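You operate a simulated robot arm through the tools that you are given. There is no shell and no other tool. Be economical: measure what you need, move in short steps, check, and stop when the job is done.

You run a simulated two-armed robot. Do the job below in one go: nothing can be reset, and whatever is moved stays where it is left.

Task
On the top of the test desk, fold the white cloth in half, so that its two long edges meet.

It is judged by the outcome, as a careful person would: the job done as asked, and still so three seconds after it is handed in. It fails if anything else is knocked over, pushed out of place, dropped, spilled or broken. Flat cloth is picked up by pressing the open fingertips on it (5 to 10 N) and closing them slowly along it; thin cloth reads only 2 to 8 mm in the jaws.

Robot
Two 7-joint arms with two-finger parallel grippers on one trunk, on a base that drives. Base frame: it is fixed to the floor where the robot stands at the start and does not move with it; the origin is under the middle of the robot, x ahead of it, y to its left, z up; the surface under the hand at the start is at about z = 780. Readings come in mm, degrees, newtons and seconds.
The left shoulder is at the start at [70, 163, 1070], the right one opposite. With the tool pointing down near the work surface each hand reaches from about 400 to 880 mm from the robot's upright axis, wherever it stands, measured 20 degrees to its own side. Places, roughly: top of the test desk [700, -900, 800]. Payload 3.43 kg a hand.
The tool frame of a hand sits at the grasp point between the pads (the TCP): z along the fingers, y along the line on which they close. The tips reach 34 mm beyond it. The gripper opens to 128 mm. The fingers are 24 mm wide and 12 mm thick; the gripper's body (48 by 130 mm) begins 96 mm behind the TCP.
Orientation is told as [roll, pitch, yaw] about the base's x, y, z axes, in that order, counted from this pose: with the fingers straight down and closing along the base's y, the tool's x points along the base's -x, its y along +y and its z along -z.

Tools
- The arms move only by the tool drive_tool. It takes "left_commands", "right_commands" or both (then of equal length, played together; a hand with none holds still); each is a list of rows, each a list of 3 entries, a list of its own where there are three numbers: the shift along the tool's x, y, z in mm, then the turn, a rotation vector about the tool's x, y, z in degrees, then the finger opening in mm, from 0 to 128. In form: [[[tx, ty, tz], [ax, ay, az], hand], ...]. A call has 1 to 12 rows; each row shifts and turns the commanded pose from where the row before left it, along the tool's axes as they then stand. Rows are played at 5 a second. More than 50 mm and 8.6 degrees between two rows, or a gripper value outside its range, and nothing of the call is played. A pose out of reach is approached as far as the arm can. The call stops where the force on the tool passes 40 N (or 10 N more than at its start, if that is more) or the arm is blocked; 0.2 s more then pass. The fingers move at their own pace (about 153 mm/s each) and stop on an object; they squeeze with about 40 N. The grip force told is the motor's: it shows also when the fingers shut on nothing. Time passes only in rows, and 0.2 s behind the last, so rows that do not move let the fingers close. The reply holds the time, the measured pose of the TCP, the force on the tool along the base axes, the opening and the grip force, in the units named above and with some noise, with the torque about the TCP (base axes, N m) and any sound that the robot's microphone picked up.
- Cameras (640 x 400 px; columns grow to the right, rows downward): "scene" is now at [133.4, -10.9, 1289.7]; the picture's right is [-0.12, -0.99, -0.00], its down [-0.64, 0.07, -0.76] and it looks along [0.76, -0.09, -0.64] (base axes); focal length 288 px, centre (320, 200). "left" rides on the left gripper at [76, 11, -160] in its tool frame; the picture's right is [-0.15, 0.99, 0.00], its down [-0.88, -0.13, -0.46] and it looks along [-0.45, -0.07, 0.89] (tool axes); focal length 234 px, centre (320, 200). "right" rides on the right gripper at [76, -11, -160] in its tool frame; the picture's right is [0.15, 0.99, 0.00], its down [-0.88, 0.13, -0.46] and it looks along [-0.45, 0.07, 0.89] (tool axes); focal length 234 px, centre (320, 200). There is no depth. A picture from a camera that has moved, and an enlarged one, comes with that camera's place and axes in the base frame and with its lens.
- get_image(camera): a new picture of that camera. It takes no simulated time.
- slide_trunk(by): slides the trunk up (or, below 0, down) by that many mm; the arms and the scene camera ride with it, the base frame stays. It gives what a move gives, with no picture.
- roll_base(legs): drives the robot by 1 to 6 legs, each [ahead, left, turn to the left] in mm, mm and degrees, along the robot's own axes; the way and the turn of a leg run together, so that a leg with both is an arc; at most 1500 mm and 180 degrees a leg. The arms and the cameras ride along, it lands a little off, and it stops where it bumps. It gives what a move gives.
- aim_head(pan, tilt): turns the head with the scene camera to pan (to the left, within 86 degrees either way) and tilt (down, from -29 to 69), counted from straight ahead of the robot. It gives what a move gives.
- close_up(camera, box): a new picture of the part [left, top, right, bottom] of that camera's present view, enlarged. It takes no simulated time.
- hand_in(): hands the job in; it is judged then, once.

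Work in short steps. Places have to be worked out from the pictures, the camera data and where the tool is seen: move nearer, look again, correct. Check each grasp and each placing, and mend what went wrong. You have 120 turns and 92 pictures in all, those below and enlarged ones among them. Open the grippers and draw the arms clear of the work before you hand the job in, unless the task says otherwise.

The tools are called as a command line: name --argument value ..., lists and objects as JSON in quotes. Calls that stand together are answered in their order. drive_tool: Moves the arms, as the interface text tells. Its arguments: {"type":"object","properties":{"left_commands":{"type":"array","items":{"type":"array"}},"right_commands":{"type":"array","items":{"type":"array"}}},"required":[]} The other tools are called the same way: slide_trunk (by) slides the trunk up or down; roll_base (legs) drives the base; aim_head (pan, tilt) turns the head that bears the scene camera; get_image (camera) takes a picture; close_up (camera, box) takes an enlarged picture of a part of a camera's view; hand_in () hands the job in.

At the start:

```text
time: 0.0
left_position: [670.0, 7.3, 1022.2]
left_tool_rot: [0.0, -0.1, 0.0]
left_ft_force: [-1.1, 0.7, -0.5]
left_ft_torque: [-0.01, -0.01, 0.0]
left_gripper_width: 127.8
left_finger_force: 0.1
right_position: [397.4, -337.1, 937.0]
right_tool_rot: [0.0, 0.0, 0.0]
right_ft_force: [0.1, 0.0, 0.4]
right_ft_torque: [0.02, 0.02, 0.02]
right_gripper_width: 128.0
right_finger_force: 0.0
trunk travel left (down, up): [-550.0, 390.0]
robot x, y, heading: [0.5, 1.0, 0.0]
head pan, tilt: [-6.6, 40.1]
```

scene: 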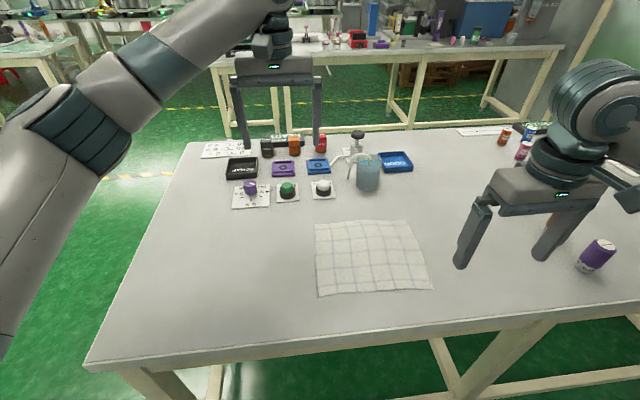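
right: 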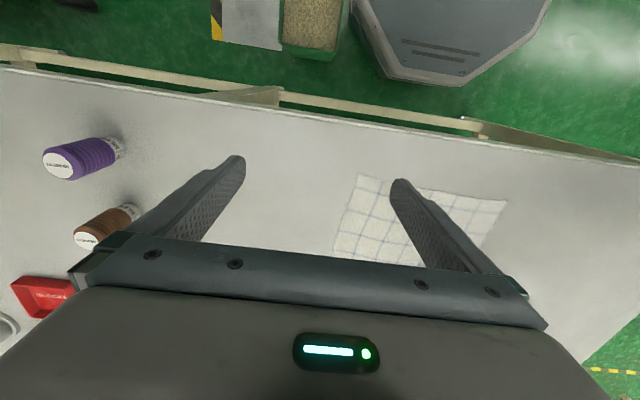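
left: 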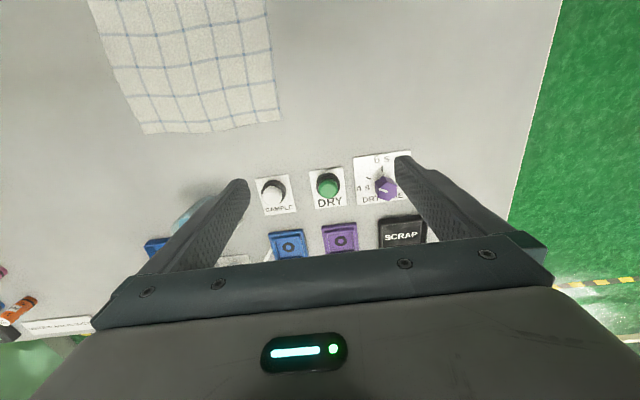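

The desk in front holds a white checked cloth near [530,-170]. The test desk is listed around y = -900, so I'll look to the right to see if it is the same desk and if there are other cloths.

aim_head --pan -50 --tilt 35

get_image --camera "scene"

close_up --camera "left" --box '[60, 0, 460, 250]'

```text
time: 1.1
left_position: [670.5, 6.3, 1021.8]
left_tool_rot: [0.1, 0.0, 0.0]
left_ft_force: [-0.2, -0.5, 1.0]
left_ft_torque: [0.02, 0.01, 0.0]
left_gripper_width: 128.3
left_finger_force: 0.2
right_position: [397.6, -336.0, 937.1]
right_tool_rot: [0.0, 0.0, 0.1]
right_ft_force: [-0.4, 0.4, 0.6]
right_ft_torque: [0.01, 0.0, 0.0]
right_gripper_width: 128.0
right_finger_force: 0.0
trunk travel left (down, up): [-550.0, 390.0]
robot x, y, heading: [1.1, -1.1, -0.0]
head pan, tilt: [-50.0, 35.0]
```

```text
88 pictures are left
camera scene: at [105.7, -68.5, 1297.4], right [-0.77, -0.64, 0.0], down [-0.37, 0.44, -0.82], along [0.53, -0.63, -0.57], focal length 288 px, centre (320, 200)
```

scene: 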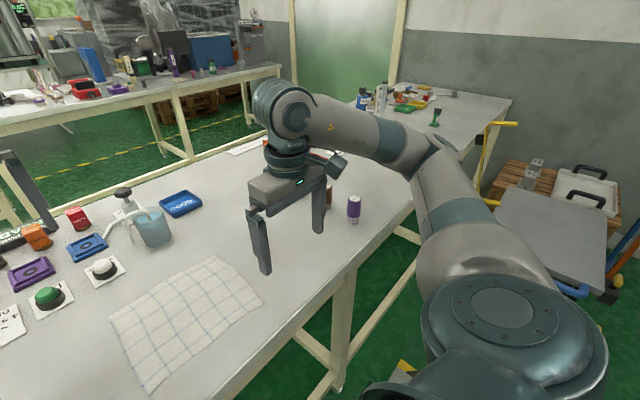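

```text
1.60 times, centred on (260, 125) of left
camera zoom: at [595.1, 18.2, 1181.7], right [0.15, 0.99, 0.0], down [0.88, -0.13, 0.46], along [0.45, -0.07, -0.89], focal length 375 px, centre (416, 320)
```

zoom: 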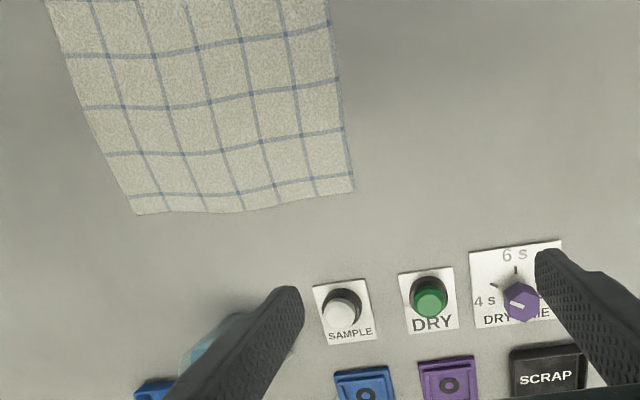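

The desk in front runs off behind the right arm. I'll check for more detail on the desk behind it before deciding.

close_up --camera "scene" --box '[340, 60, 540, 185]'

aim_head --pan -80 --tilt 20

get_image --camera "scene"

```text
3.20 times, centred on (440, 122) of scene
camera zoom: at [105.7, -68.5, 1297.4], right [-0.77, -0.64, 0.0], down [-0.37, 0.44, -0.82], along [0.53, -0.63, -0.57], focal length 921 px, centre (-64, 448)
```

zoom: 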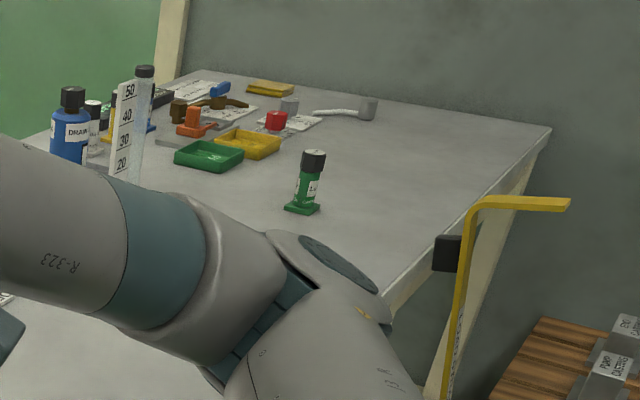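

```text
time: 2.0
left_position: [669.5, 7.8, 1023.0]
left_tool_rot: [0.1, -0.1, 0.0]
left_ft_force: [-0.4, 0.6, -0.3]
left_ft_torque: [0.0, -0.01, 0.01]
left_gripper_width: 128.3
left_finger_force: 0.1
right_position: [397.7, -337.1, 938.0]
right_tool_rot: [0.0, 0.0, -0.2]
right_ft_force: [-0.7, 0.5, -0.9]
right_ft_torque: [0.01, 0.0, -0.03]
right_gripper_width: 128.1
right_finger_force: 0.0
trunk travel left (down, up): [-550.0, 390.0]
robot x, y, heading: [0.4, 3.8, 0.3]
head pan, tilt: [-80.0, 20.0]
```

```text
85 pictures are left
camera scene: at [65.3, -92.8, 1321.2], right [-0.98, -0.17, 0.0], down [-0.06, 0.34, -0.94], along [0.16, -0.93, -0.34], focal length 288 px, centre (320, 200)
```

scene: 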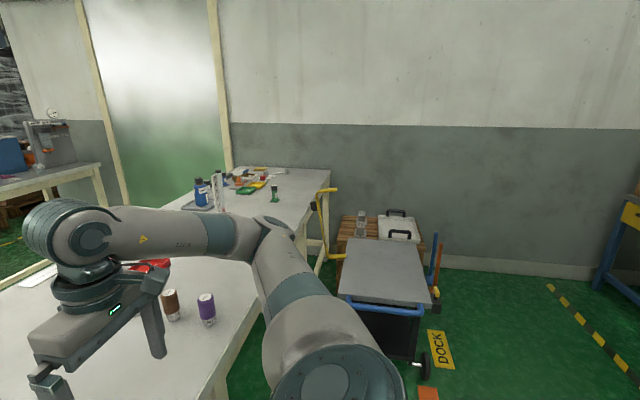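

It is one long desk and no other cloth is seen, so the checked white cloth is the target. I'll look at it from above to measure its corners.

aim_head --pan -20 --tilt 52

close_up --camera "scene" --box '[200, 75, 440, 225]'

get_image --camera "scene"

```text
time: 3.4
left_position: [669.2, 7.0, 1021.9]
left_tool_rot: [0.1, 0.0, 0.0]
left_ft_force: [-0.6, 0.0, -0.2]
left_ft_torque: [-0.02, -0.02, 0.02]
left_gripper_width: 128.1
left_finger_force: 0.2
right_position: [397.4, -335.9, 937.9]
right_tool_rot: [0.0, 0.1, 0.0]
right_ft_force: [-0.3, 0.2, 0.1]
right_ft_torque: [0.02, -0.01, 0.04]
right_gripper_width: 128.1
right_finger_force: 0.1
trunk travel left (down, up): [-550.0, 390.0]
robot x, y, heading: [2.7, 0.8, 0.3]
head pan, tilt: [-20.0, 52.0]
```

```text
2.67 times, centred on (320, 150) of scene
camera zoom: at [119.6, -26.9, 1273.0], right [-0.34, -0.94, 0.0], down [-0.74, 0.27, -0.62], along [0.58, -0.21, -0.79], focal length 768 px, centre (320, 333)
```

zoom: 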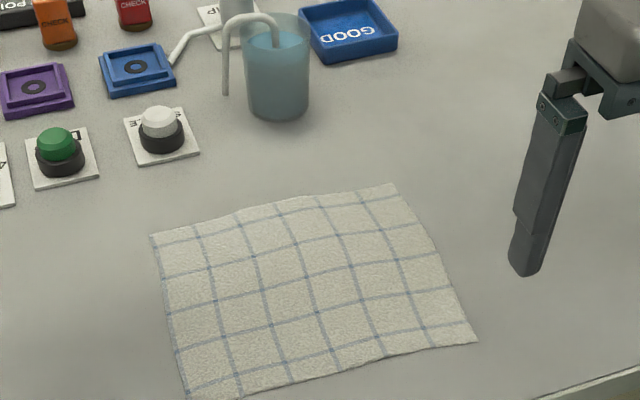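

```text
83 pictures are left
camera scene: at [119.6, -26.9, 1273.0], right [-0.34, -0.94, 0.0], down [-0.74, 0.27, -0.62], along [0.58, -0.21, -0.79], focal length 288 px, centre (320, 200)
```

scene: 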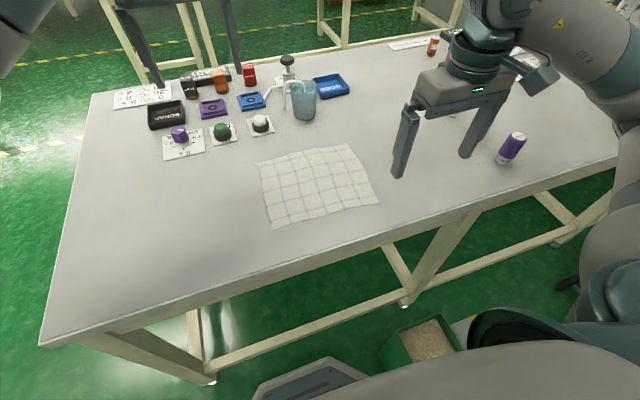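

One cloth, with its corners at roughly FL(640,-52), FR(629,-288), NR(430,-275), NL(456,-42). The long edges run along y. I'll pick up the far long edge with both hands, closing along x, and bring it to the near edge. First I'll yaw both hands 90° so the cameras face outward.

drive_tool --left_commands '[[[0, 0, 0], [0, 0, 8.18], 128], [[0, 0, 0], [0, 0, 8.18], 128], [[0, 0, 0], [0, 0, 8.18], 128], [[0, 0, 0], [0, 0, 8.18], 128], [[0, 0, 0], [0, 0, 8.18], 128], [[0, 0, 0], [0, 0, 8.18], 128], [[0, 0, 0], [0, 0, 8.18], 128], [[0, 0, 0], [0, 0, 8.18], 128], [[0, 0, 0], [0, 0, 8.18], 128], [[0, 0, 0], [0, 0, 8.18], 128], [[0, 0, 0], [0, 0, 8.2], 128]]' --right_commands '[[[0, 0, 0], [0, 0, -8.18], 128], [[0, 0, 0], [0, 0, -8.18], 128], [[0, 0, 0], [0, 0, -8.18], 128], [[0, 0, 0], [0, 0, -8.18], 128], [[0, 0, 0], [0, 0, -8.18], 128], [[0, 0, 0], [0, 0, -8.18], 128], [[0, 0, 0], [0, 0, -8.18], 128], [[0, 0, 0], [0, 0, -8.18], 128], [[0, 0, 0], [0, 0, -8.18], 128], [[0, 0, 0], [0, 0, -8.18], 128], [[0, 0, 0], [0, 0, -8.2], 128]]'

get_image --camera "scene"

```text
time: 5.8
left_position: [670.1, 8.1, 1022.1]
left_tool_rot: [0.0, 0.0, -90.1]
left_ft_force: [1.2, 0.9, -0.2]
left_ft_torque: [-0.02, -0.02, -0.03]
left_gripper_width: 128.2
left_finger_force: 0.0
right_position: [348.8, -254.0, 974.4]
right_tool_rot: [0.0, 0.1, 90.1]
right_ft_force: [-0.2, 0.4, -0.9]
right_ft_torque: [0.0, -0.03, 0.0]
right_gripper_width: 127.9
right_finger_force: 0.1
right hand out of reach, approached as far as the arm can: row 8, 9, 10, 11
trunk travel left (down, up): [-550.0, 390.0]
robot x, y, heading: [1.1, 1.9, -0.3]
head pan, tilt: [-20.0, 52.0]
```

```text
82 pictures are left
camera scene: at [120.0, -25.6, 1272.9], right [-0.34, -0.94, 0.0], down [-0.74, 0.27, -0.62], along [0.58, -0.21, -0.79], focal length 288 px, centre (320, 200)
```

scene: 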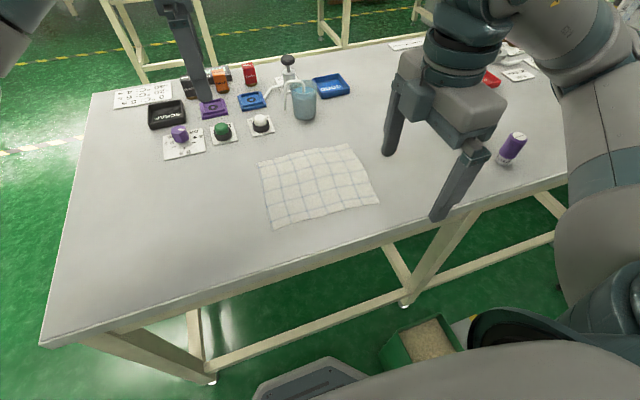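

The right hand was at its near limit, so its commanded pose wasn't fully met. I'll bring both hands above the far edge of the cloth, narrowing the openings.

drive_tool --left_commands '[[[-15, -12, 18], [0, 0, 0], 100], [[-15, -12, 18], [0, 0, 0], 80], [[-15, -12, 18], [0, 0, 0], 60], [[-15, -12, 18], [0, 0, 0], 40], [[-15, -12, 18], [0, 0, 0], 36]]' --right_commands '[[[-13.4, -40.6, 0], [0, 0, 0], 100], [[-13.4, -40.6, 0], [0, 0, 0], 80], [[-13.4, -40.6, 0], [0, 0, 0], 60], [[-13.4, -40.6, 0], [0, 0, 0], 40], [[-13.4, -40.6, 0], [0, 0, 0], 36]]'

get_image --camera "scene"

get_image --camera "left"

get_image --camera "right"

```text
time: 7.0
left_position: [609.8, -67.5, 931.8]
left_tool_rot: [0.0, 0.0, -90.0]
left_ft_force: [-0.4, -0.3, -0.5]
left_ft_torque: [0.01, 0.01, -0.02]
left_gripper_width: 36.0
left_finger_force: 0.1
right_position: [451.0, -120.2, 973.5]
right_tool_rot: [0.0, 0.0, 89.8]
right_ft_force: [-0.3, -0.2, -0.2]
right_ft_torque: [-0.01, 0.01, -0.01]
right_gripper_width: 36.2
right_finger_force: 0.0
right hand out of reach, approached as far as the arm can: row 1, 2, 3, 4, 5
trunk travel left (down, up): [-550.0, 390.0]
robot x, y, heading: [2.9, -0.9, -0.2]
head pan, tilt: [-20.0, 52.0]
```

```text
81 pictures are left
camera scene: at [120.0, -26.1, 1273.0], right [-0.34, -0.94, 0.0], down [-0.74, 0.27, -0.62], along [0.58, -0.21, -0.79], focal length 288 px, centre (320, 200)
```

scene: 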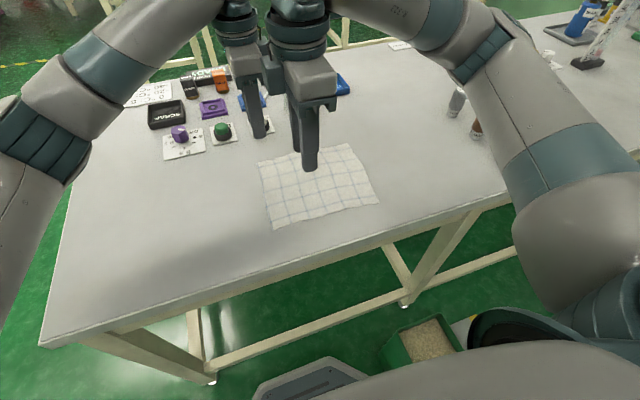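

```text
80 pictures are left
camera left: at [621.2, 8.0, 1091.4], right [0.99, -0.15, 0.0], down [-0.13, -0.88, 0.46], along [-0.07, -0.45, -0.89], focal length 234 px, centre (320, 200)
```

left: 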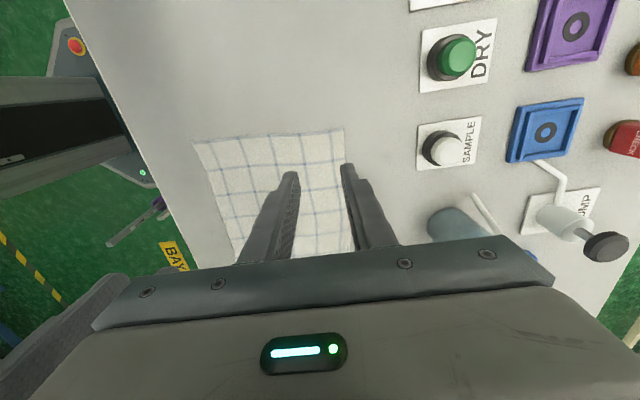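

```text
79 pictures are left
camera right: at [462.2, -193.8, 1133.8], right [-0.99, -0.14, 0.0], down [-0.13, 0.88, 0.45], along [-0.06, 0.45, -0.89], focal length 234 px, centre (320, 200)
```

right: 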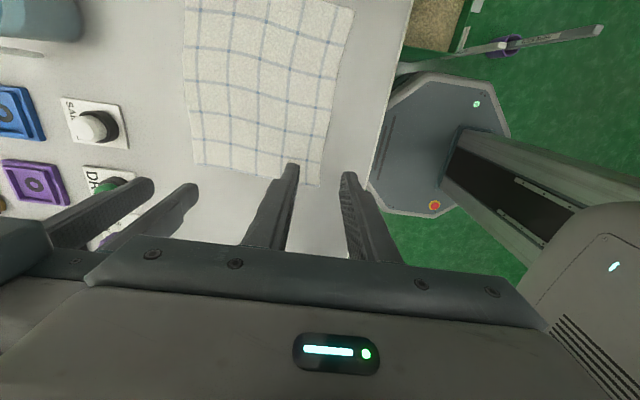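

The right hand is in an awkward reach branch and close to the left hand. I'll raise the left hand away for safety and move the right one back toward -y to see how it responds.

drive_tool --right_commands '[[[40, 0, 0], [0, 0, 0], 36], [[40, 0, 0], [0, 0, 0], 36]]'

```text
time: 7.5
left_position: [608.5, -68.5, 932.7]
left_tool_rot: [0.0, 0.0, -90.0]
left_ft_force: [-0.5, -0.4, 0.2]
left_ft_torque: [0.01, 0.01, -0.02]
left_gripper_width: 36.1
left_finger_force: 0.0
right_position: [416.1, -182.1, 978.4]
right_tool_rot: [0.0, 0.0, 90.0]
right_ft_force: [-0.5, -0.4, 0.6]
right_ft_torque: [0.03, 0.01, 0.02]
right_gripper_width: 36.0
right_finger_force: 0.0
right hand out of reach, approached as far as the arm can: row 1, 2
trunk travel left (down, up): [-550.0, 390.0]
robot x, y, heading: [1.5, -2.3, 0.3]
head pan, tilt: [-20.0, 52.0]
```

The right arm is against a joint limit at this yaw. I'll turn it the other way toward -90°, which is equivalent for closing along x.

drive_tool --right_commands '[[[0, 0, 0], [0, 0, 8.5], 36], [[0, 0, 0], [0, 0, 8.5], 36], [[0, 0, 0], [0, 0, 8.5], 36], [[0, 0, 0], [0, 0, 8.5], 36], [[0, 0, 0], [0, 0, 8.5], 36], [[0, 0, 0], [0, 0, 8.5], 36], [[0, 0, 0], [0, 0, 8.5], 36], [[0, 0, 0], [0, 0, 8.5], 36], [[0, 0, 0], [0, 0, 8.5], 36], [[0, 0, 0], [0, 0, 8.5], 36], [[0, 0, 0], [0, 0, 5], 36]]'

```text
time: 9.9
left_position: [609.2, -67.7, 932.5]
left_tool_rot: [0.0, 0.0, -90.0]
left_ft_force: [-0.3, 0.3, -0.8]
left_ft_torque: [-0.03, 0.0, 0.03]
left_gripper_width: 36.0
left_finger_force: 0.1
right_position: [417.7, -180.7, 976.7]
right_tool_rot: [0.0, 0.0, -0.1]
right_ft_force: [-0.1, 0.5, 0.6]
right_ft_torque: [-0.05, 0.0, -0.01]
right_gripper_width: 35.9
right_finger_force: 0.0
trunk travel left (down, up): [-550.0, 390.0]
robot x, y, heading: [-0.7, 0.6, -0.3]
head pan, tilt: [-20.0, 52.0]
```

Responding normally at yaw 0. I'll move the right hand out over the far-right corner and continue turning.

drive_tool --right_commands '[[[-36.5, -18, 0], [0, 0, 0], 36], [[-36.5, -18, 0], [0, 0, 0], 36], [[-36.5, -18, 0], [0, 0, 0], 36], [[-36.5, -18, 0], [0, 0, 0], 36], [[-36.5, -18, 0], [0, 0, 0], 36], [[0, 0, 0], [0, 0, 8.5], 36], [[0, 0, 0], [0, 0, 8.5], 36], [[0, 0, 0], [0, 0, 8.5], 36], [[0, 0, 0], [0, 0, 8.5], 36], [[0, 0, 0], [0, 0, 8.5], 36], [[0, 0, 0], [0, 0, 8.5], 36]]'

drive_tool --right_commands '[[[0, 0, 0], [0, 0, 8], 36], [[0, 0, 0], [0, 0, 8], 36], [[0, 0, 0], [0, 0, 8], 36], [[0, 0, 0], [0, 0, 8], 36], [[0, 0, 0], [0, 0, 7], 36]]'

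get_image --camera "right"

get_image --camera "scene"

```text
time: 12.3
left_position: [608.6, -69.4, 932.8]
left_tool_rot: [0.0, 0.0, -90.0]
left_ft_force: [-0.2, 1.0, -1.0]
left_ft_torque: [-0.01, -0.01, 0.03]
left_gripper_width: 35.9
left_finger_force: 0.0
right_position: [598.7, -270.2, 977.1]
right_tool_rot: [0.0, -0.1, -51.2]
right_ft_force: [0.5, 0.1, 0.0]
right_ft_torque: [-0.03, -0.03, 0.03]
right_gripper_width: 36.0
right_finger_force: 0.1
trunk travel left (down, up): [-550.0, 390.0]
robot x, y, heading: [-2.0, -1.1, 0.1]
head pan, tilt: [-20.0, 52.0]
```

```text
time: 13.6
left_position: [609.5, -68.5, 932.9]
left_tool_rot: [0.0, 0.0, -89.9]
left_ft_force: [0.3, 1.3, -0.3]
left_ft_torque: [0.0, 0.03, 0.0]
left_gripper_width: 36.1
left_finger_force: 0.0
right_position: [600.1, -271.4, 977.4]
right_tool_rot: [0.0, 0.0, -90.2]
right_ft_force: [0.2, 0.6, 1.1]
right_ft_torque: [0.0, 0.01, 0.02]
right_gripper_width: 35.9
right_finger_force: 0.0
trunk travel left (down, up): [-550.0, 390.0]
robot x, y, heading: [1.8, -1.7, -0.1]
head pan, tilt: [-20.0, 52.0]
```

```text
78 pictures are left
camera right: at [588.3, -193.7, 1135.7], right [0.99, 0.14, 0.0], down [0.13, -0.88, 0.46], along [0.07, -0.45, -0.89], focal length 234 px, centre (320, 200)
```

right: 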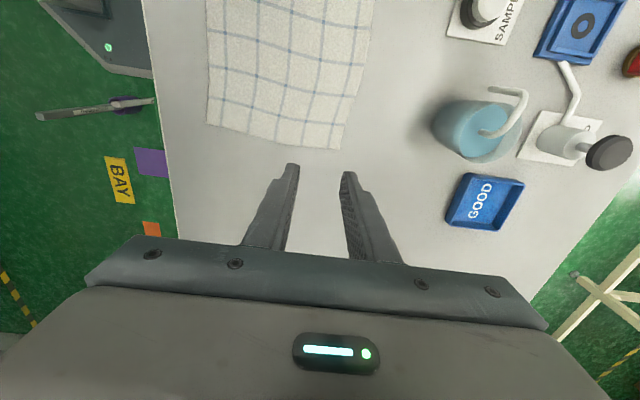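

```text
77 pictures are left
camera scene: at [119.7, -26.8, 1273.0], right [-0.34, -0.94, 0.0], down [-0.74, 0.27, -0.62], along [0.58, -0.21, -0.79], focal length 288 px, centre (320, 200)
```

scene: 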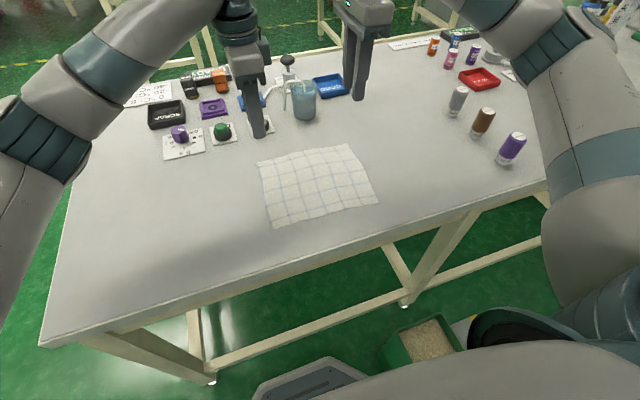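

Refined corners: FL(641,-51), FR(632,-285), NR(432,-275), NL(447,-41). I'll lower both hands to just above the cloth, with the outer fingertip just catching the far edge.

drive_tool --left_commands '[[[2, 10.5, 25], [0, 0, 0], 30], [[0, 0, 25], [0, 0, 0], 30], [[0, 0, 25], [0, 0, 0], 30], [[0, 0, 17], [0, 0, 0], 30]]' --right_commands '[[[1, 12, 40], [0, 0, 0], 30], [[0, 0, 40], [0, 0, 0], 30], [[0, 0, 35], [0, 0, 0], 30], [[0, 0, 22], [0, 0, 0], 30]]'

close_up --camera "left" --box '[160, 80, 480, 280]'

close_up --camera "right" --box '[160, 80, 480, 280]'

close_up --camera "scene" --box '[220, 90, 420, 215]'

```text
time: 14.6
left_position: [621.2, -68.4, 837.8]
left_tool_rot: [0.0, 0.0, -90.0]
left_ft_force: [0.4, 0.1, -0.5]
left_ft_torque: [0.01, -0.01, -0.02]
left_gripper_width: 29.9
left_finger_force: 0.1
right_position: [615.0, -272.7, 840.7]
right_tool_rot: [0.1, 0.0, -90.0]
right_ft_force: [-0.5, -0.2, 0.1]
right_ft_torque: [-0.04, 0.03, 0.0]
right_gripper_width: 30.3
right_finger_force: 0.2
trunk travel left (down, up): [-550.0, 390.0]
robot x, y, heading: [-0.3, 3.1, -0.1]
head pan, tilt: [-20.0, 52.0]
```

```text
2.00 times, centred on (320, 180) of left
camera zoom: at [632.6, 9.1, 996.5], right [0.99, -0.15, 0.0], down [-0.13, -0.88, 0.46], along [-0.07, -0.45, -0.89], focal length 468 px, centre (320, 240)
```

zoom: 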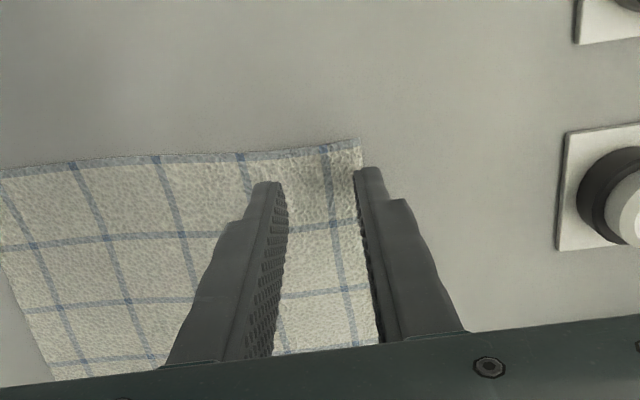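

```text
2.00 times, centred on (320, 180) of right
camera zoom: at [602.8, -195.5, 998.9], right [0.99, 0.15, 0.0], down [0.13, -0.88, 0.46], along [0.07, -0.45, -0.89], focal length 468 px, centre (320, 240)
```

zoom: 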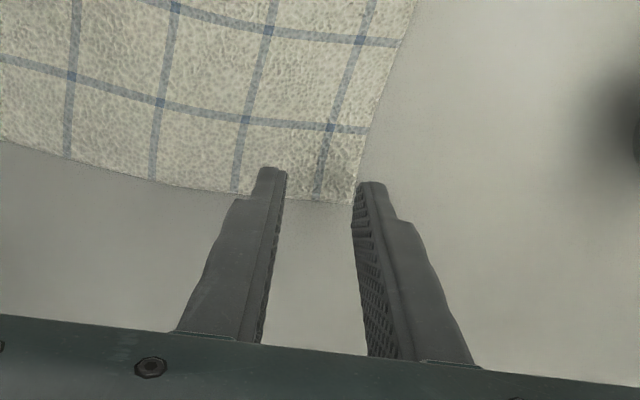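

```text
3.20 times, centred on (320, 152) of scene
camera zoom: at [120.0, -27.0, 1273.0], right [-0.34, -0.94, 0.0], down [-0.74, 0.27, -0.62], along [0.58, -0.21, -0.79], focal length 921 px, centre (320, 352)
```

zoom: 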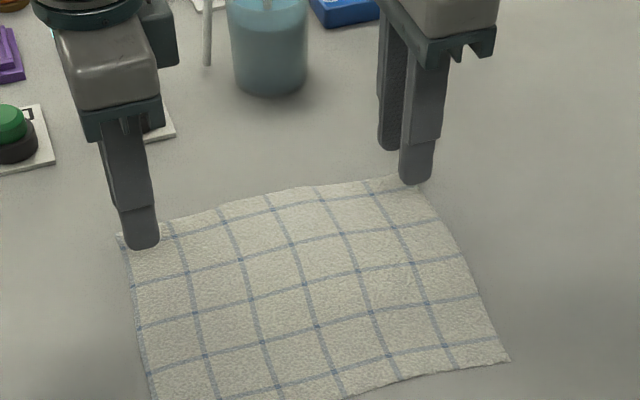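

Alignment is good: the outer tips overlap the edge by a few mm. I'll lower to near contact, then press gently.

drive_tool --left_commands '[[[1, 0, 11], [0, 0, 0], 30], [[0, 0, 9], [0, 0, 0], 30], [[0, 0, 2], [0, 0, 0], 30]]' --right_commands '[[[4, -1, 13], [0, 0, 0], 30], [[0, 0, 9], [0, 0, 0], 30], [[0, 0, 3], [0, 0, 0], 30]]'

```text
time: 15.3
left_position: [620.0, -65.8, 817.4]
left_tool_rot: [0.0, 0.1, -90.0]
left_ft_force: [-0.2, -0.5, 0.1]
left_ft_torque: [-0.01, 0.06, 0.03]
left_gripper_width: 30.2
left_finger_force: 0.0
right_position: [612.1, -267.1, 816.7]
right_tool_rot: [0.0, 0.0, -90.1]
right_ft_force: [0.8, -0.8, -0.1]
right_ft_torque: [-0.03, -0.01, -0.01]
right_gripper_width: 30.2
right_finger_force: 0.0
trunk travel left (down, up): [-550.0, 390.0]
robot x, y, heading: [-0.3, -4.4, -0.2]
head pan, tilt: [-20.0, 52.0]
```

Not yet touching (tips about 3 mm above). Stepping down 1 mm at a time.

drive_tool --left_commands '[[[0, 0, 1], [0, 0, 0], 30], [[0, 0, 1], [0, 0, 0], 30]]' --right_commands '[[[0, 0, 1], [0, 0, 0], 30], [[0, 0, 1], [0, 0, 0], 30]]'

drive_tool --left_commands '[[[0, 0, 1], [0, 0, 0], 30]]' --right_commands '[[[0, 0, 1], [0, 0, 0], 30]]'

```text
time: 15.9
left_position: [618.9, -65.5, 816.4]
left_tool_rot: [0.0, 0.0, -90.0]
left_ft_force: [0.7, -0.1, -0.3]
left_ft_torque: [-0.01, -0.01, 0.02]
left_gripper_width: 30.1
left_finger_force: 0.1
right_position: [611.0, -266.4, 815.2]
right_tool_rot: [0.2, 0.0, -89.9]
right_ft_force: [2.3, -3.6, 15.1]
right_ft_torque: [-0.19, 0.19, 0.09]
right_gripper_width: 29.5
right_finger_force: 0.1
trunk travel left (down, up): [-550.0, 390.0]
robot x, y, heading: [2.0, 0.9, 0.1]
head pan, tilt: [-20.0, 52.0]
```

```text
time: 16.4
left_position: [618.6, -64.5, 816.0]
left_tool_rot: [0.1, -0.1, -90.0]
left_ft_force: [-0.4, 0.8, 0.1]
left_ft_torque: [0.02, 0.01, 0.01]
left_gripper_width: 29.8
left_finger_force: 0.0
right_position: [611.6, -265.7, 815.0]
right_tool_rot: [0.3, 0.0, -90.0]
right_ft_force: [2.8, -4.7, 23.7]
right_ft_torque: [-0.3, 0.26, 0.12]
right_gripper_width: 28.6
right_finger_force: 0.1
trunk travel left (down, up): [-550.0, 390.0]
robot x, y, heading: [0.4, 2.7, -0.0]
head pan, tilt: [-20.0, 52.0]
```

Right presses at 24 N, so I'll ease it up 1.6 mm. Left is still just off, so I'll lower it by 1 mm.

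drive_tool --left_commands '[[[0, 0, 1], [0, 0, 0], 30]]' --right_commands '[[[0, 0, -1.6], [0, 0, 0], 30]]'

```text
time: 16.8
left_position: [619.0, -63.9, 816.1]
left_tool_rot: [0.0, -0.1, -90.0]
left_ft_force: [0.1, 1.0, 1.7]
left_ft_torque: [0.03, 0.02, -0.01]
left_gripper_width: 29.9
left_finger_force: 0.0
right_position: [610.4, -265.8, 815.8]
right_tool_rot: [0.0, 0.0, -90.1]
right_ft_force: [3.4, -3.5, 21.4]
right_ft_torque: [-0.22, 0.13, 0.05]
right_gripper_width: 28.6
right_finger_force: 0.1
trunk travel left (down, up): [-550.0, 390.0]
robot x, y, heading: [-2.1, -2.6, 0.0]
head pan, tilt: [-20.0, 52.0]
```

Left has just touched; right is still heavy.

drive_tool --left_commands '[[[0, 0, 0.6], [0, 0, 0], 30], [[0, 0, 0], [0, 0, 0], 30]]' --right_commands '[[[0, 0, -1.2], [0, 0, 0], 30], [[0, 0, 0], [0, 0, 0], 30]]'

```text
time: 17.4
left_position: [619.4, -64.7, 814.7]
left_tool_rot: [0.1, 0.0, -90.0]
left_ft_force: [-1.3, 1.5, 6.1]
left_ft_torque: [0.05, 0.14, 0.02]
left_gripper_width: 29.9
left_finger_force: 0.1
right_position: [608.2, -265.1, 815.8]
right_tool_rot: [0.1, 0.0, -90.0]
right_ft_force: [3.3, -1.4, 15.7]
right_ft_torque: [-0.15, 0.03, -0.01]
right_gripper_width: 29.3
right_finger_force: 0.1
trunk travel left (down, up): [-550.0, 390.0]
robot x, y, heading: [-2.5, -0.2, 0.0]
head pan, tilt: [-20.0, 52.0]
```

Left is good at 6 N; right needs one more small lift.

drive_tool --right_commands '[[[0, 2, -0.9], [0, 0, 0], 30], [[0, 0, 0], [0, 0, 0], 30]]'

close_up --camera "right" --box '[160, 80, 480, 280]'

close_up --camera "left" --box '[160, 80, 480, 280]'

```text
time: 17.9
left_position: [618.2, -65.2, 814.1]
left_tool_rot: [0.1, 0.0, -90.0]
left_ft_force: [-0.5, 0.9, 9.8]
left_ft_torque: [0.04, 0.17, -0.02]
left_gripper_width: 29.9
left_finger_force: 0.1
right_position: [610.3, -266.3, 814.6]
right_tool_rot: [0.0, 0.0, -90.0]
right_ft_force: [-1.9, 0.9, 7.1]
right_ft_torque: [-0.01, 0.07, 0.04]
right_gripper_width: 29.7
right_finger_force: 0.0
trunk travel left (down, up): [-550.0, 390.0]
robot x, y, heading: [0.2, -3.9, -0.0]
head pan, tilt: [-20.0, 52.0]
```

```text
2.00 times, centred on (320, 180) of right
camera zoom: at [598.8, -187.3, 974.1], right [0.99, 0.15, 0.0], down [0.13, -0.88, 0.46], along [0.07, -0.45, -0.89], focal length 468 px, centre (320, 240)
```

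zoom: 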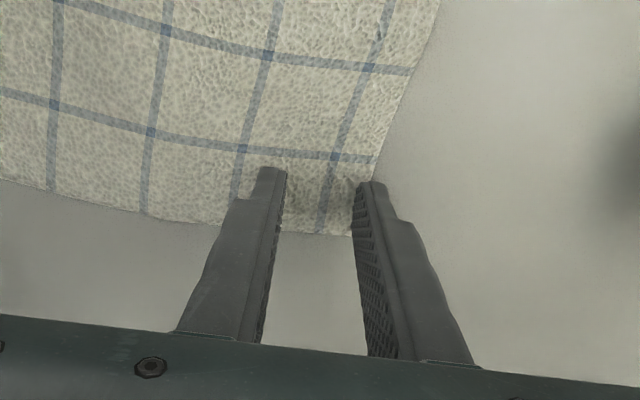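

```text
2.00 times, centred on (320, 180) of left
camera zoom: at [631.0, 11.0, 974.4], right [0.99, -0.15, 0.0], down [-0.13, -0.88, 0.46], along [-0.07, -0.45, -0.89], focal length 468 px, centre (320, 240)
```

zoom: 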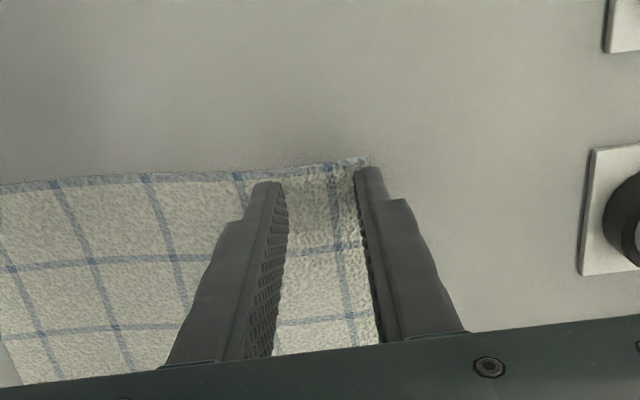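

Both press at 7–10 N with the outer tips on the rim. Closing slowly.

drive_tool --left_commands '[[[0, 0, 0], [0, 0, 0], 27], [[0, 0, 0], [0, 0, 0], 24], [[0, 0, 0], [0, 0, 0], 21], [[0, 0, 0], [0, 0, 0], 18], [[0, 0, 0], [0, 0, 0], 15], [[0, 0, 0], [0, 0, 0], 12], [[0, 0, 0], [0, 0, 0], 9], [[0, 0, 0], [0, 0, 0], 6], [[0, 0, 0], [0, 0, 0], 3], [[0, 0, 0], [0, 0, 0], 0], [[0, 0, 0], [0, 0, 0], 0]]' --right_commands '[[[0, 0, 0], [0, 0, 0], 27], [[0, 0, 0], [0, 0, 0], 24], [[0, 0, 0], [0, 0, 0], 21], [[0, 0, 0], [0, 0, 0], 18], [[0, 0, 0], [0, 0, 0], 15], [[0, 0, 0], [0, 0, 0], 12], [[0, 0, 0], [0, 0, 0], 9], [[0, 0, 0], [0, 0, 0], 6], [[0, 0, 0], [0, 0, 0], 3], [[0, 0, 0], [0, 0, 0], 0], [[0, 0, 0], [0, 0, 0], 0]]'

close_up --camera "right" --box '[160, 80, 480, 280]'

close_up --camera "left" --box '[160, 80, 480, 280]'

```text
time: 20.4
left_position: [619.0, -66.2, 815.6]
left_tool_rot: [0.1, 0.0, -90.0]
left_ft_force: [-0.4, -1.5, 18.2]
left_ft_torque: [-0.03, 0.11, -0.02]
left_gripper_width: 1.6
left_finger_force: 36.6
right_position: [610.3, -265.3, 816.1]
right_tool_rot: [0.1, 0.1, -90.0]
right_ft_force: [1.0, 0.2, 0.5]
right_ft_torque: [0.0, 0.02, 0.01]
right_gripper_width: 1.5
right_finger_force: 36.4
trunk travel left (down, up): [-550.0, 390.0]
robot x, y, heading: [-0.4, 2.1, -0.2]
head pan, tilt: [-20.0, 52.0]
```

```text
2.00 times, centred on (320, 180) of right
camera zoom: at [599.2, -187.9, 974.6], right [0.99, 0.15, 0.0], down [0.13, -0.88, 0.46], along [0.07, -0.45, -0.89], focal length 468 px, centre (320, 240)
```

zoom: 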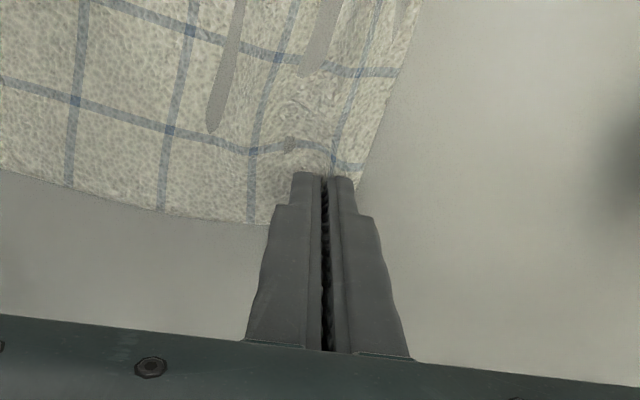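

```text
2.00 times, centred on (320, 180) of left
camera zoom: at [631.1, 10.4, 974.3], right [0.99, -0.15, 0.0], down [-0.13, -0.88, 0.46], along [-0.07, -0.45, -0.89], focal length 468 px, centre (320, 240)
```

zoom: 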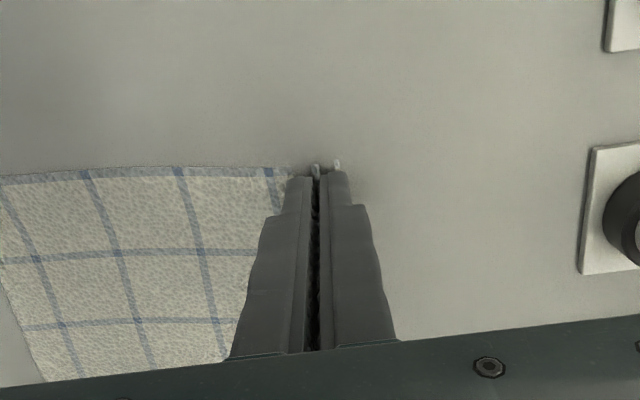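

Widths of 1.5–1.6 mm are ambiguous. I'll lift both by 25 mm to check what is held.

drive_tool --left_commands '[[[0, 0, -12], [0, 0, 0], 0], [[0, 0, -13], [0, 0, 0], 0]]' --right_commands '[[[0, 0, -12], [0, 0, 0], 0], [[0, 0, -13], [0, 0, 0], 0]]'

close_up --camera "scene" --box '[220, 90, 420, 215]'

close_up --camera "right" --box '[160, 80, 480, 280]'

close_up --camera "left" --box '[160, 80, 480, 280]'

```text
time: 20.9
left_position: [620.1, -64.8, 839.5]
left_tool_rot: [0.0, 0.0, -90.0]
left_ft_force: [0.3, -0.6, -0.6]
left_ft_torque: [-0.01, -0.06, -0.01]
left_gripper_width: 2.1
left_finger_force: 36.5
right_position: [612.7, -264.8, 840.3]
right_tool_rot: [0.1, -0.1, -90.0]
right_ft_force: [-0.2, 0.4, 0.1]
right_ft_torque: [0.06, -0.01, 0.02]
right_gripper_width: 1.6
right_finger_force: 36.1
trunk travel left (down, up): [-550.0, 390.0]
robot x, y, heading: [3.5, -1.5, -0.0]
head pan, tilt: [-20.0, 52.0]
```

```text
3.20 times, centred on (320, 152) of scene
camera zoom: at [119.2, -26.7, 1272.9], right [-0.34, -0.94, 0.0], down [-0.74, 0.27, -0.62], along [0.58, -0.21, -0.79], focal length 921 px, centre (320, 352)
```

zoom: 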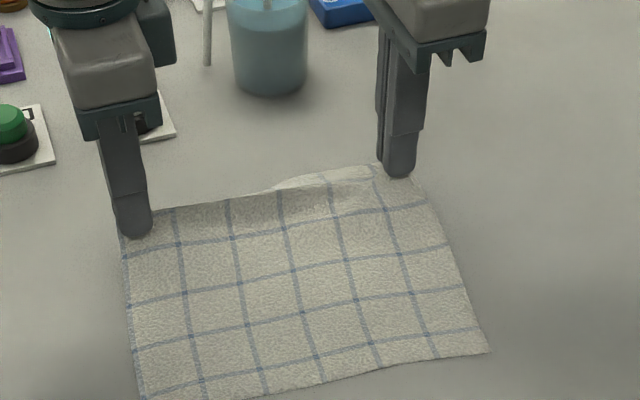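

```text
2.00 times, centred on (320, 180) of right
camera zoom: at [601.1, -188.1, 998.7], right [0.99, 0.15, 0.0], down [0.13, -0.88, 0.46], along [0.07, -0.45, -0.89], focal length 468 px, centre (320, 240)
```

zoom: 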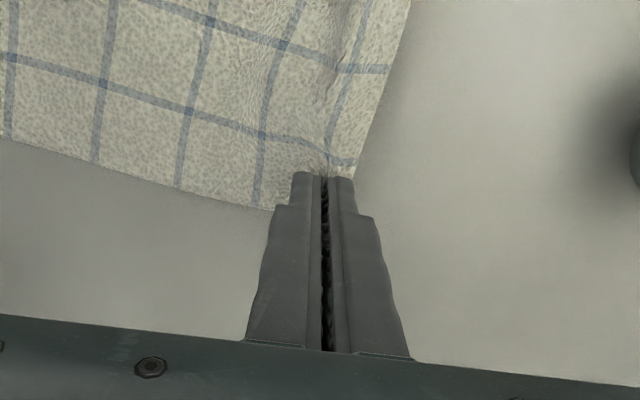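

```text
2.00 times, centred on (320, 180) of left
camera zoom: at [632.2, 10.7, 997.8], right [0.99, -0.15, 0.0], down [-0.13, -0.88, 0.46], along [-0.07, -0.45, -0.89], focal length 468 px, centre (320, 240)
```

zoom: 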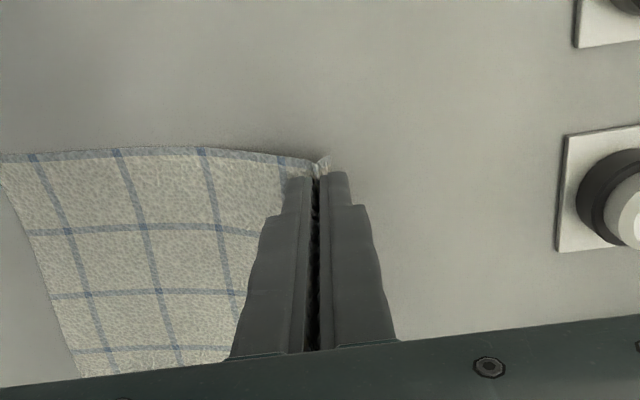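

Both corners are held with only a few mm of flap, and the edge lifts cleanly. The near-right corner shifted slightly during gripping, so I'll re-measure the near edge.

close_up --camera "scene" --box '[230, 125, 390, 225]'

```text
4.00 times, centred on (310, 175) of scene
camera zoom: at [119.2, -26.7, 1272.9], right [-0.34, -0.94, 0.0], down [-0.74, 0.27, -0.62], along [0.58, -0.21, -0.79], focal length 1151 px, centre (360, 300)
```

zoom: 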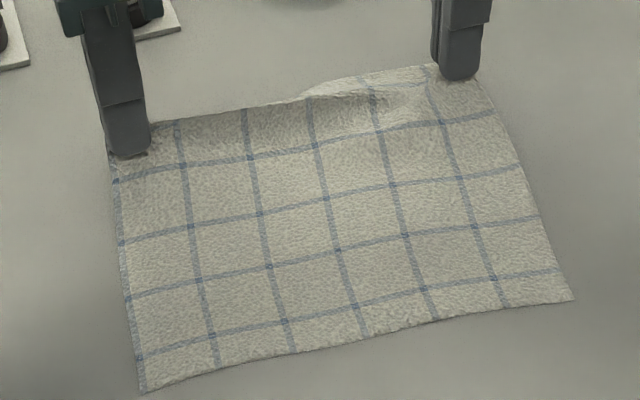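

Near edge now at about NL(453,-33), NR(443,-265), and the pinch is about 29 mm of cloth in from the far edge. I'll carry the edge over in a slow arc to just above the near side.

drive_tool --left_commands '[[[0.5, -10, -12], [0, 0, 0], 0], [[0.5, -10, -11], [0, 0, 0], 0], [[0.5, -12, -8], [0, 0, 0], 0], [[0.5, -13, -8], [0, 0, 0], 0], [[0.5, -12, -2], [0, 0, 0], 0], [[0.5, -12, -2], [0, 0, 0], 0], [[0.5, -12, 3], [0, 0, 0], 0], [[0.5, -12, 3], [0, 0, 0], 0], [[0.5, -11, 8], [0, 0, 0], 0], [[0.5, -11, 8], [0, 0, 0], 0], [[0.5, -9, 10], [0, 0, 0], 0], [[0.5, -8, 11], [0, 0, 0], 0]]' --right_commands '[[[0.5, -10, -12], [0, 0, 0], 0], [[0.5, -10, -11], [0, 0, 0], 0], [[0.5, -12, -8], [0, 0, 0], 0], [[0.5, -13, -8], [0, 0, 0], 0], [[0.5, -12, -2], [0, 0, 0], 0], [[0.5, -12, -2], [0, 0, 0], 0], [[0.5, -12, 3], [0, 0, 0], 0], [[0.5, -12, 3], [0, 0, 0], 0], [[0.5, -11, 8], [0, 0, 0], 0], [[0.5, -11, 8], [0, 0, 0], 0], [[0.5, -9, 10], [0, 0, 0], 0], [[0.5, -8, 11], [0, 0, 0], 0]]'

close_up --camera "scene" --box '[230, 125, 390, 225]'

get_image --camera "right"

get_image --camera "left"

```text
time: 23.6
left_position: [488.4, -61.5, 838.7]
left_tool_rot: [0.0, -0.1, -90.0]
left_ft_force: [-0.7, 0.1, 0.6]
left_ft_torque: [0.05, -0.01, 0.02]
left_gripper_width: 2.1
left_finger_force: 36.5
right_position: [480.0, -259.8, 840.0]
right_tool_rot: [0.1, 0.0, -90.1]
right_ft_force: [0.2, 1.0, 0.3]
right_ft_torque: [0.03, 0.02, 0.0]
right_gripper_width: 1.7
right_finger_force: 35.7
trunk travel left (down, up): [-550.0, 390.0]
robot x, y, heading: [-5.3, -1.5, -0.1]
head pan, tilt: [-20.0, 52.0]
```

```text
4.00 times, centred on (310, 175) of scene
camera zoom: at [119.5, -27.0, 1273.1], right [-0.34, -0.94, 0.0], down [-0.74, 0.27, -0.62], along [0.58, -0.21, -0.79], focal length 1151 px, centre (360, 300)
```

zoom: 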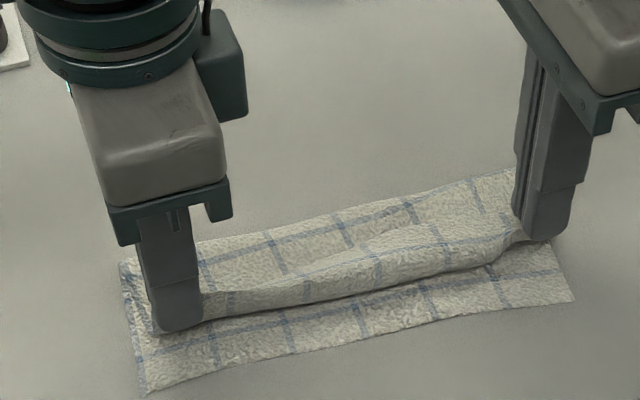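

```text
64 pictures are left
camera right: at [468.7, -181.7, 998.8], right [0.99, 0.15, 0.0], down [0.13, -0.88, 0.46], along [0.07, -0.45, -0.89], focal length 234 px, centre (320, 200)
```

right: 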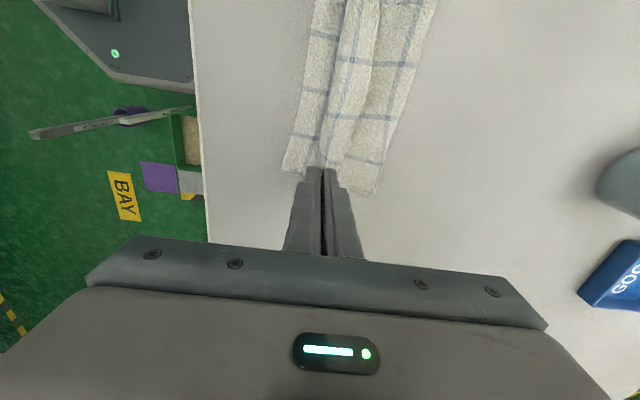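

```text
63 pictures are left
camera left: at [501.4, 15.4, 997.6], right [0.99, -0.15, 0.0], down [-0.13, -0.88, 0.46], along [-0.07, -0.45, -0.89], focal length 234 px, centre (320, 200)
```

left: 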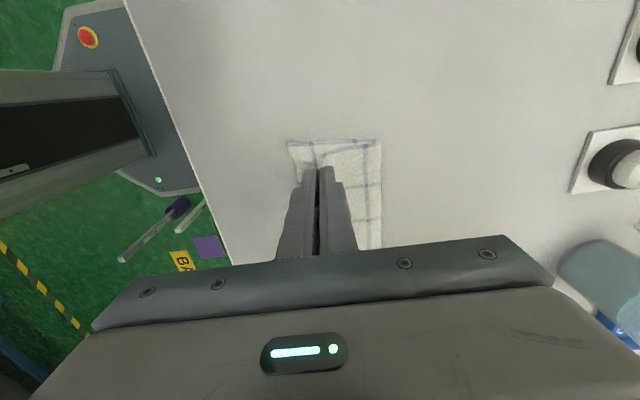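

The fold is carried over, with the near edge unmoved. I'll set the pinched edge down about 28 mm inside the near edge.

drive_tool --left_commands '[[[0, -4, 8], [0, 0, 0], 0], [[0, -3, 7], [0, 0, 0], 0], [[0, -1, 4], [0, 0, 0], 0]]' --right_commands '[[[0, -5, 8], [0, 0, 0], 0], [[0, -3, 7], [0, 0, 0], 0], [[0, -2, 5], [0, 0, 0], 0]]'

close_up --camera "scene" --box '[230, 125, 390, 225]'

close_up --camera "left" --box '[240, 100, 400, 200]'

close_up --camera "right" --box '[240, 100, 400, 200]'

```text
time: 24.4
left_position: [481.0, -61.5, 818.5]
left_tool_rot: [0.0, -0.1, -90.0]
left_ft_force: [-1.2, -1.1, 0.9]
left_ft_torque: [0.0, 0.01, -0.06]
left_gripper_width: 2.1
left_finger_force: 36.6
right_position: [471.6, -258.7, 820.3]
right_tool_rot: [0.0, 0.0, -90.0]
right_ft_force: [0.3, 0.2, 0.9]
right_ft_torque: [0.02, 0.02, -0.01]
right_gripper_width: 1.3
right_finger_force: 36.4
trunk travel left (down, up): [-550.0, 390.0]
robot x, y, heading: [-1.2, 3.7, 0.3]
head pan, tilt: [-20.0, 52.0]
```

```text
4.00 times, centred on (310, 175) of scene
camera zoom: at [119.5, -26.8, 1273.0], right [-0.34, -0.94, 0.0], down [-0.74, 0.27, -0.62], along [0.58, -0.21, -0.79], focal length 1151 px, centre (360, 300)
```

zoom: 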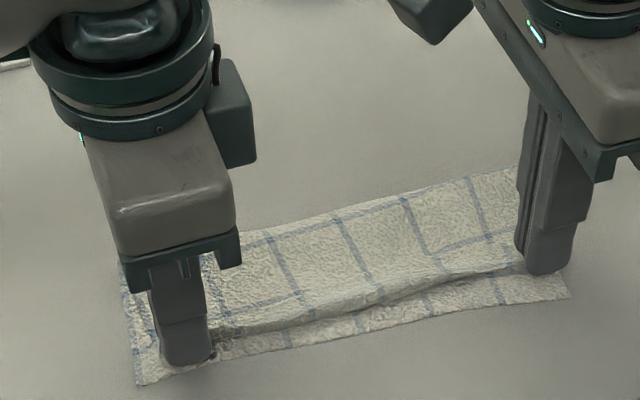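

```text
4.00 times, centred on (320, 150) of left
camera zoom: at [493.1, 15.9, 978.2], right [0.99, -0.15, 0.0], down [-0.13, -0.88, 0.46], along [-0.07, -0.45, -0.89], focal length 937 px, centre (320, 400)
```

zoom: 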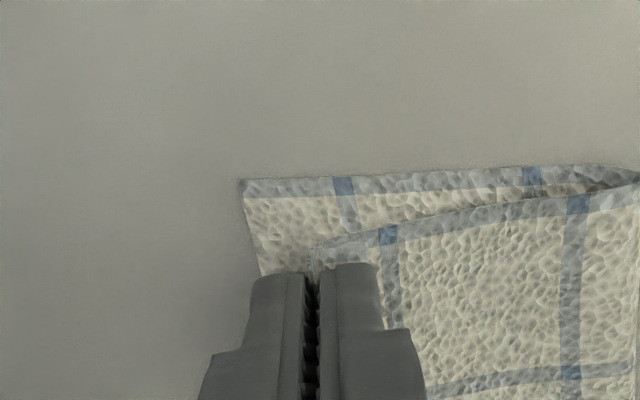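

```text
4.00 times, centred on (320, 150) of right
camera zoom: at [459.7, -181.4, 979.4], right [0.99, 0.15, 0.0], down [0.13, -0.88, 0.46], along [0.07, -0.45, -0.89], focal length 937 px, centre (320, 400)
```

zoom: 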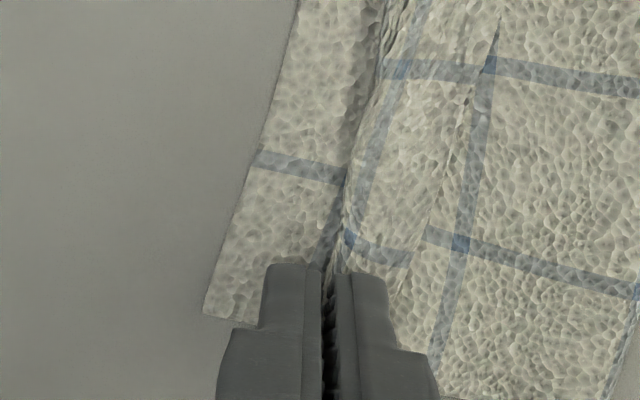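

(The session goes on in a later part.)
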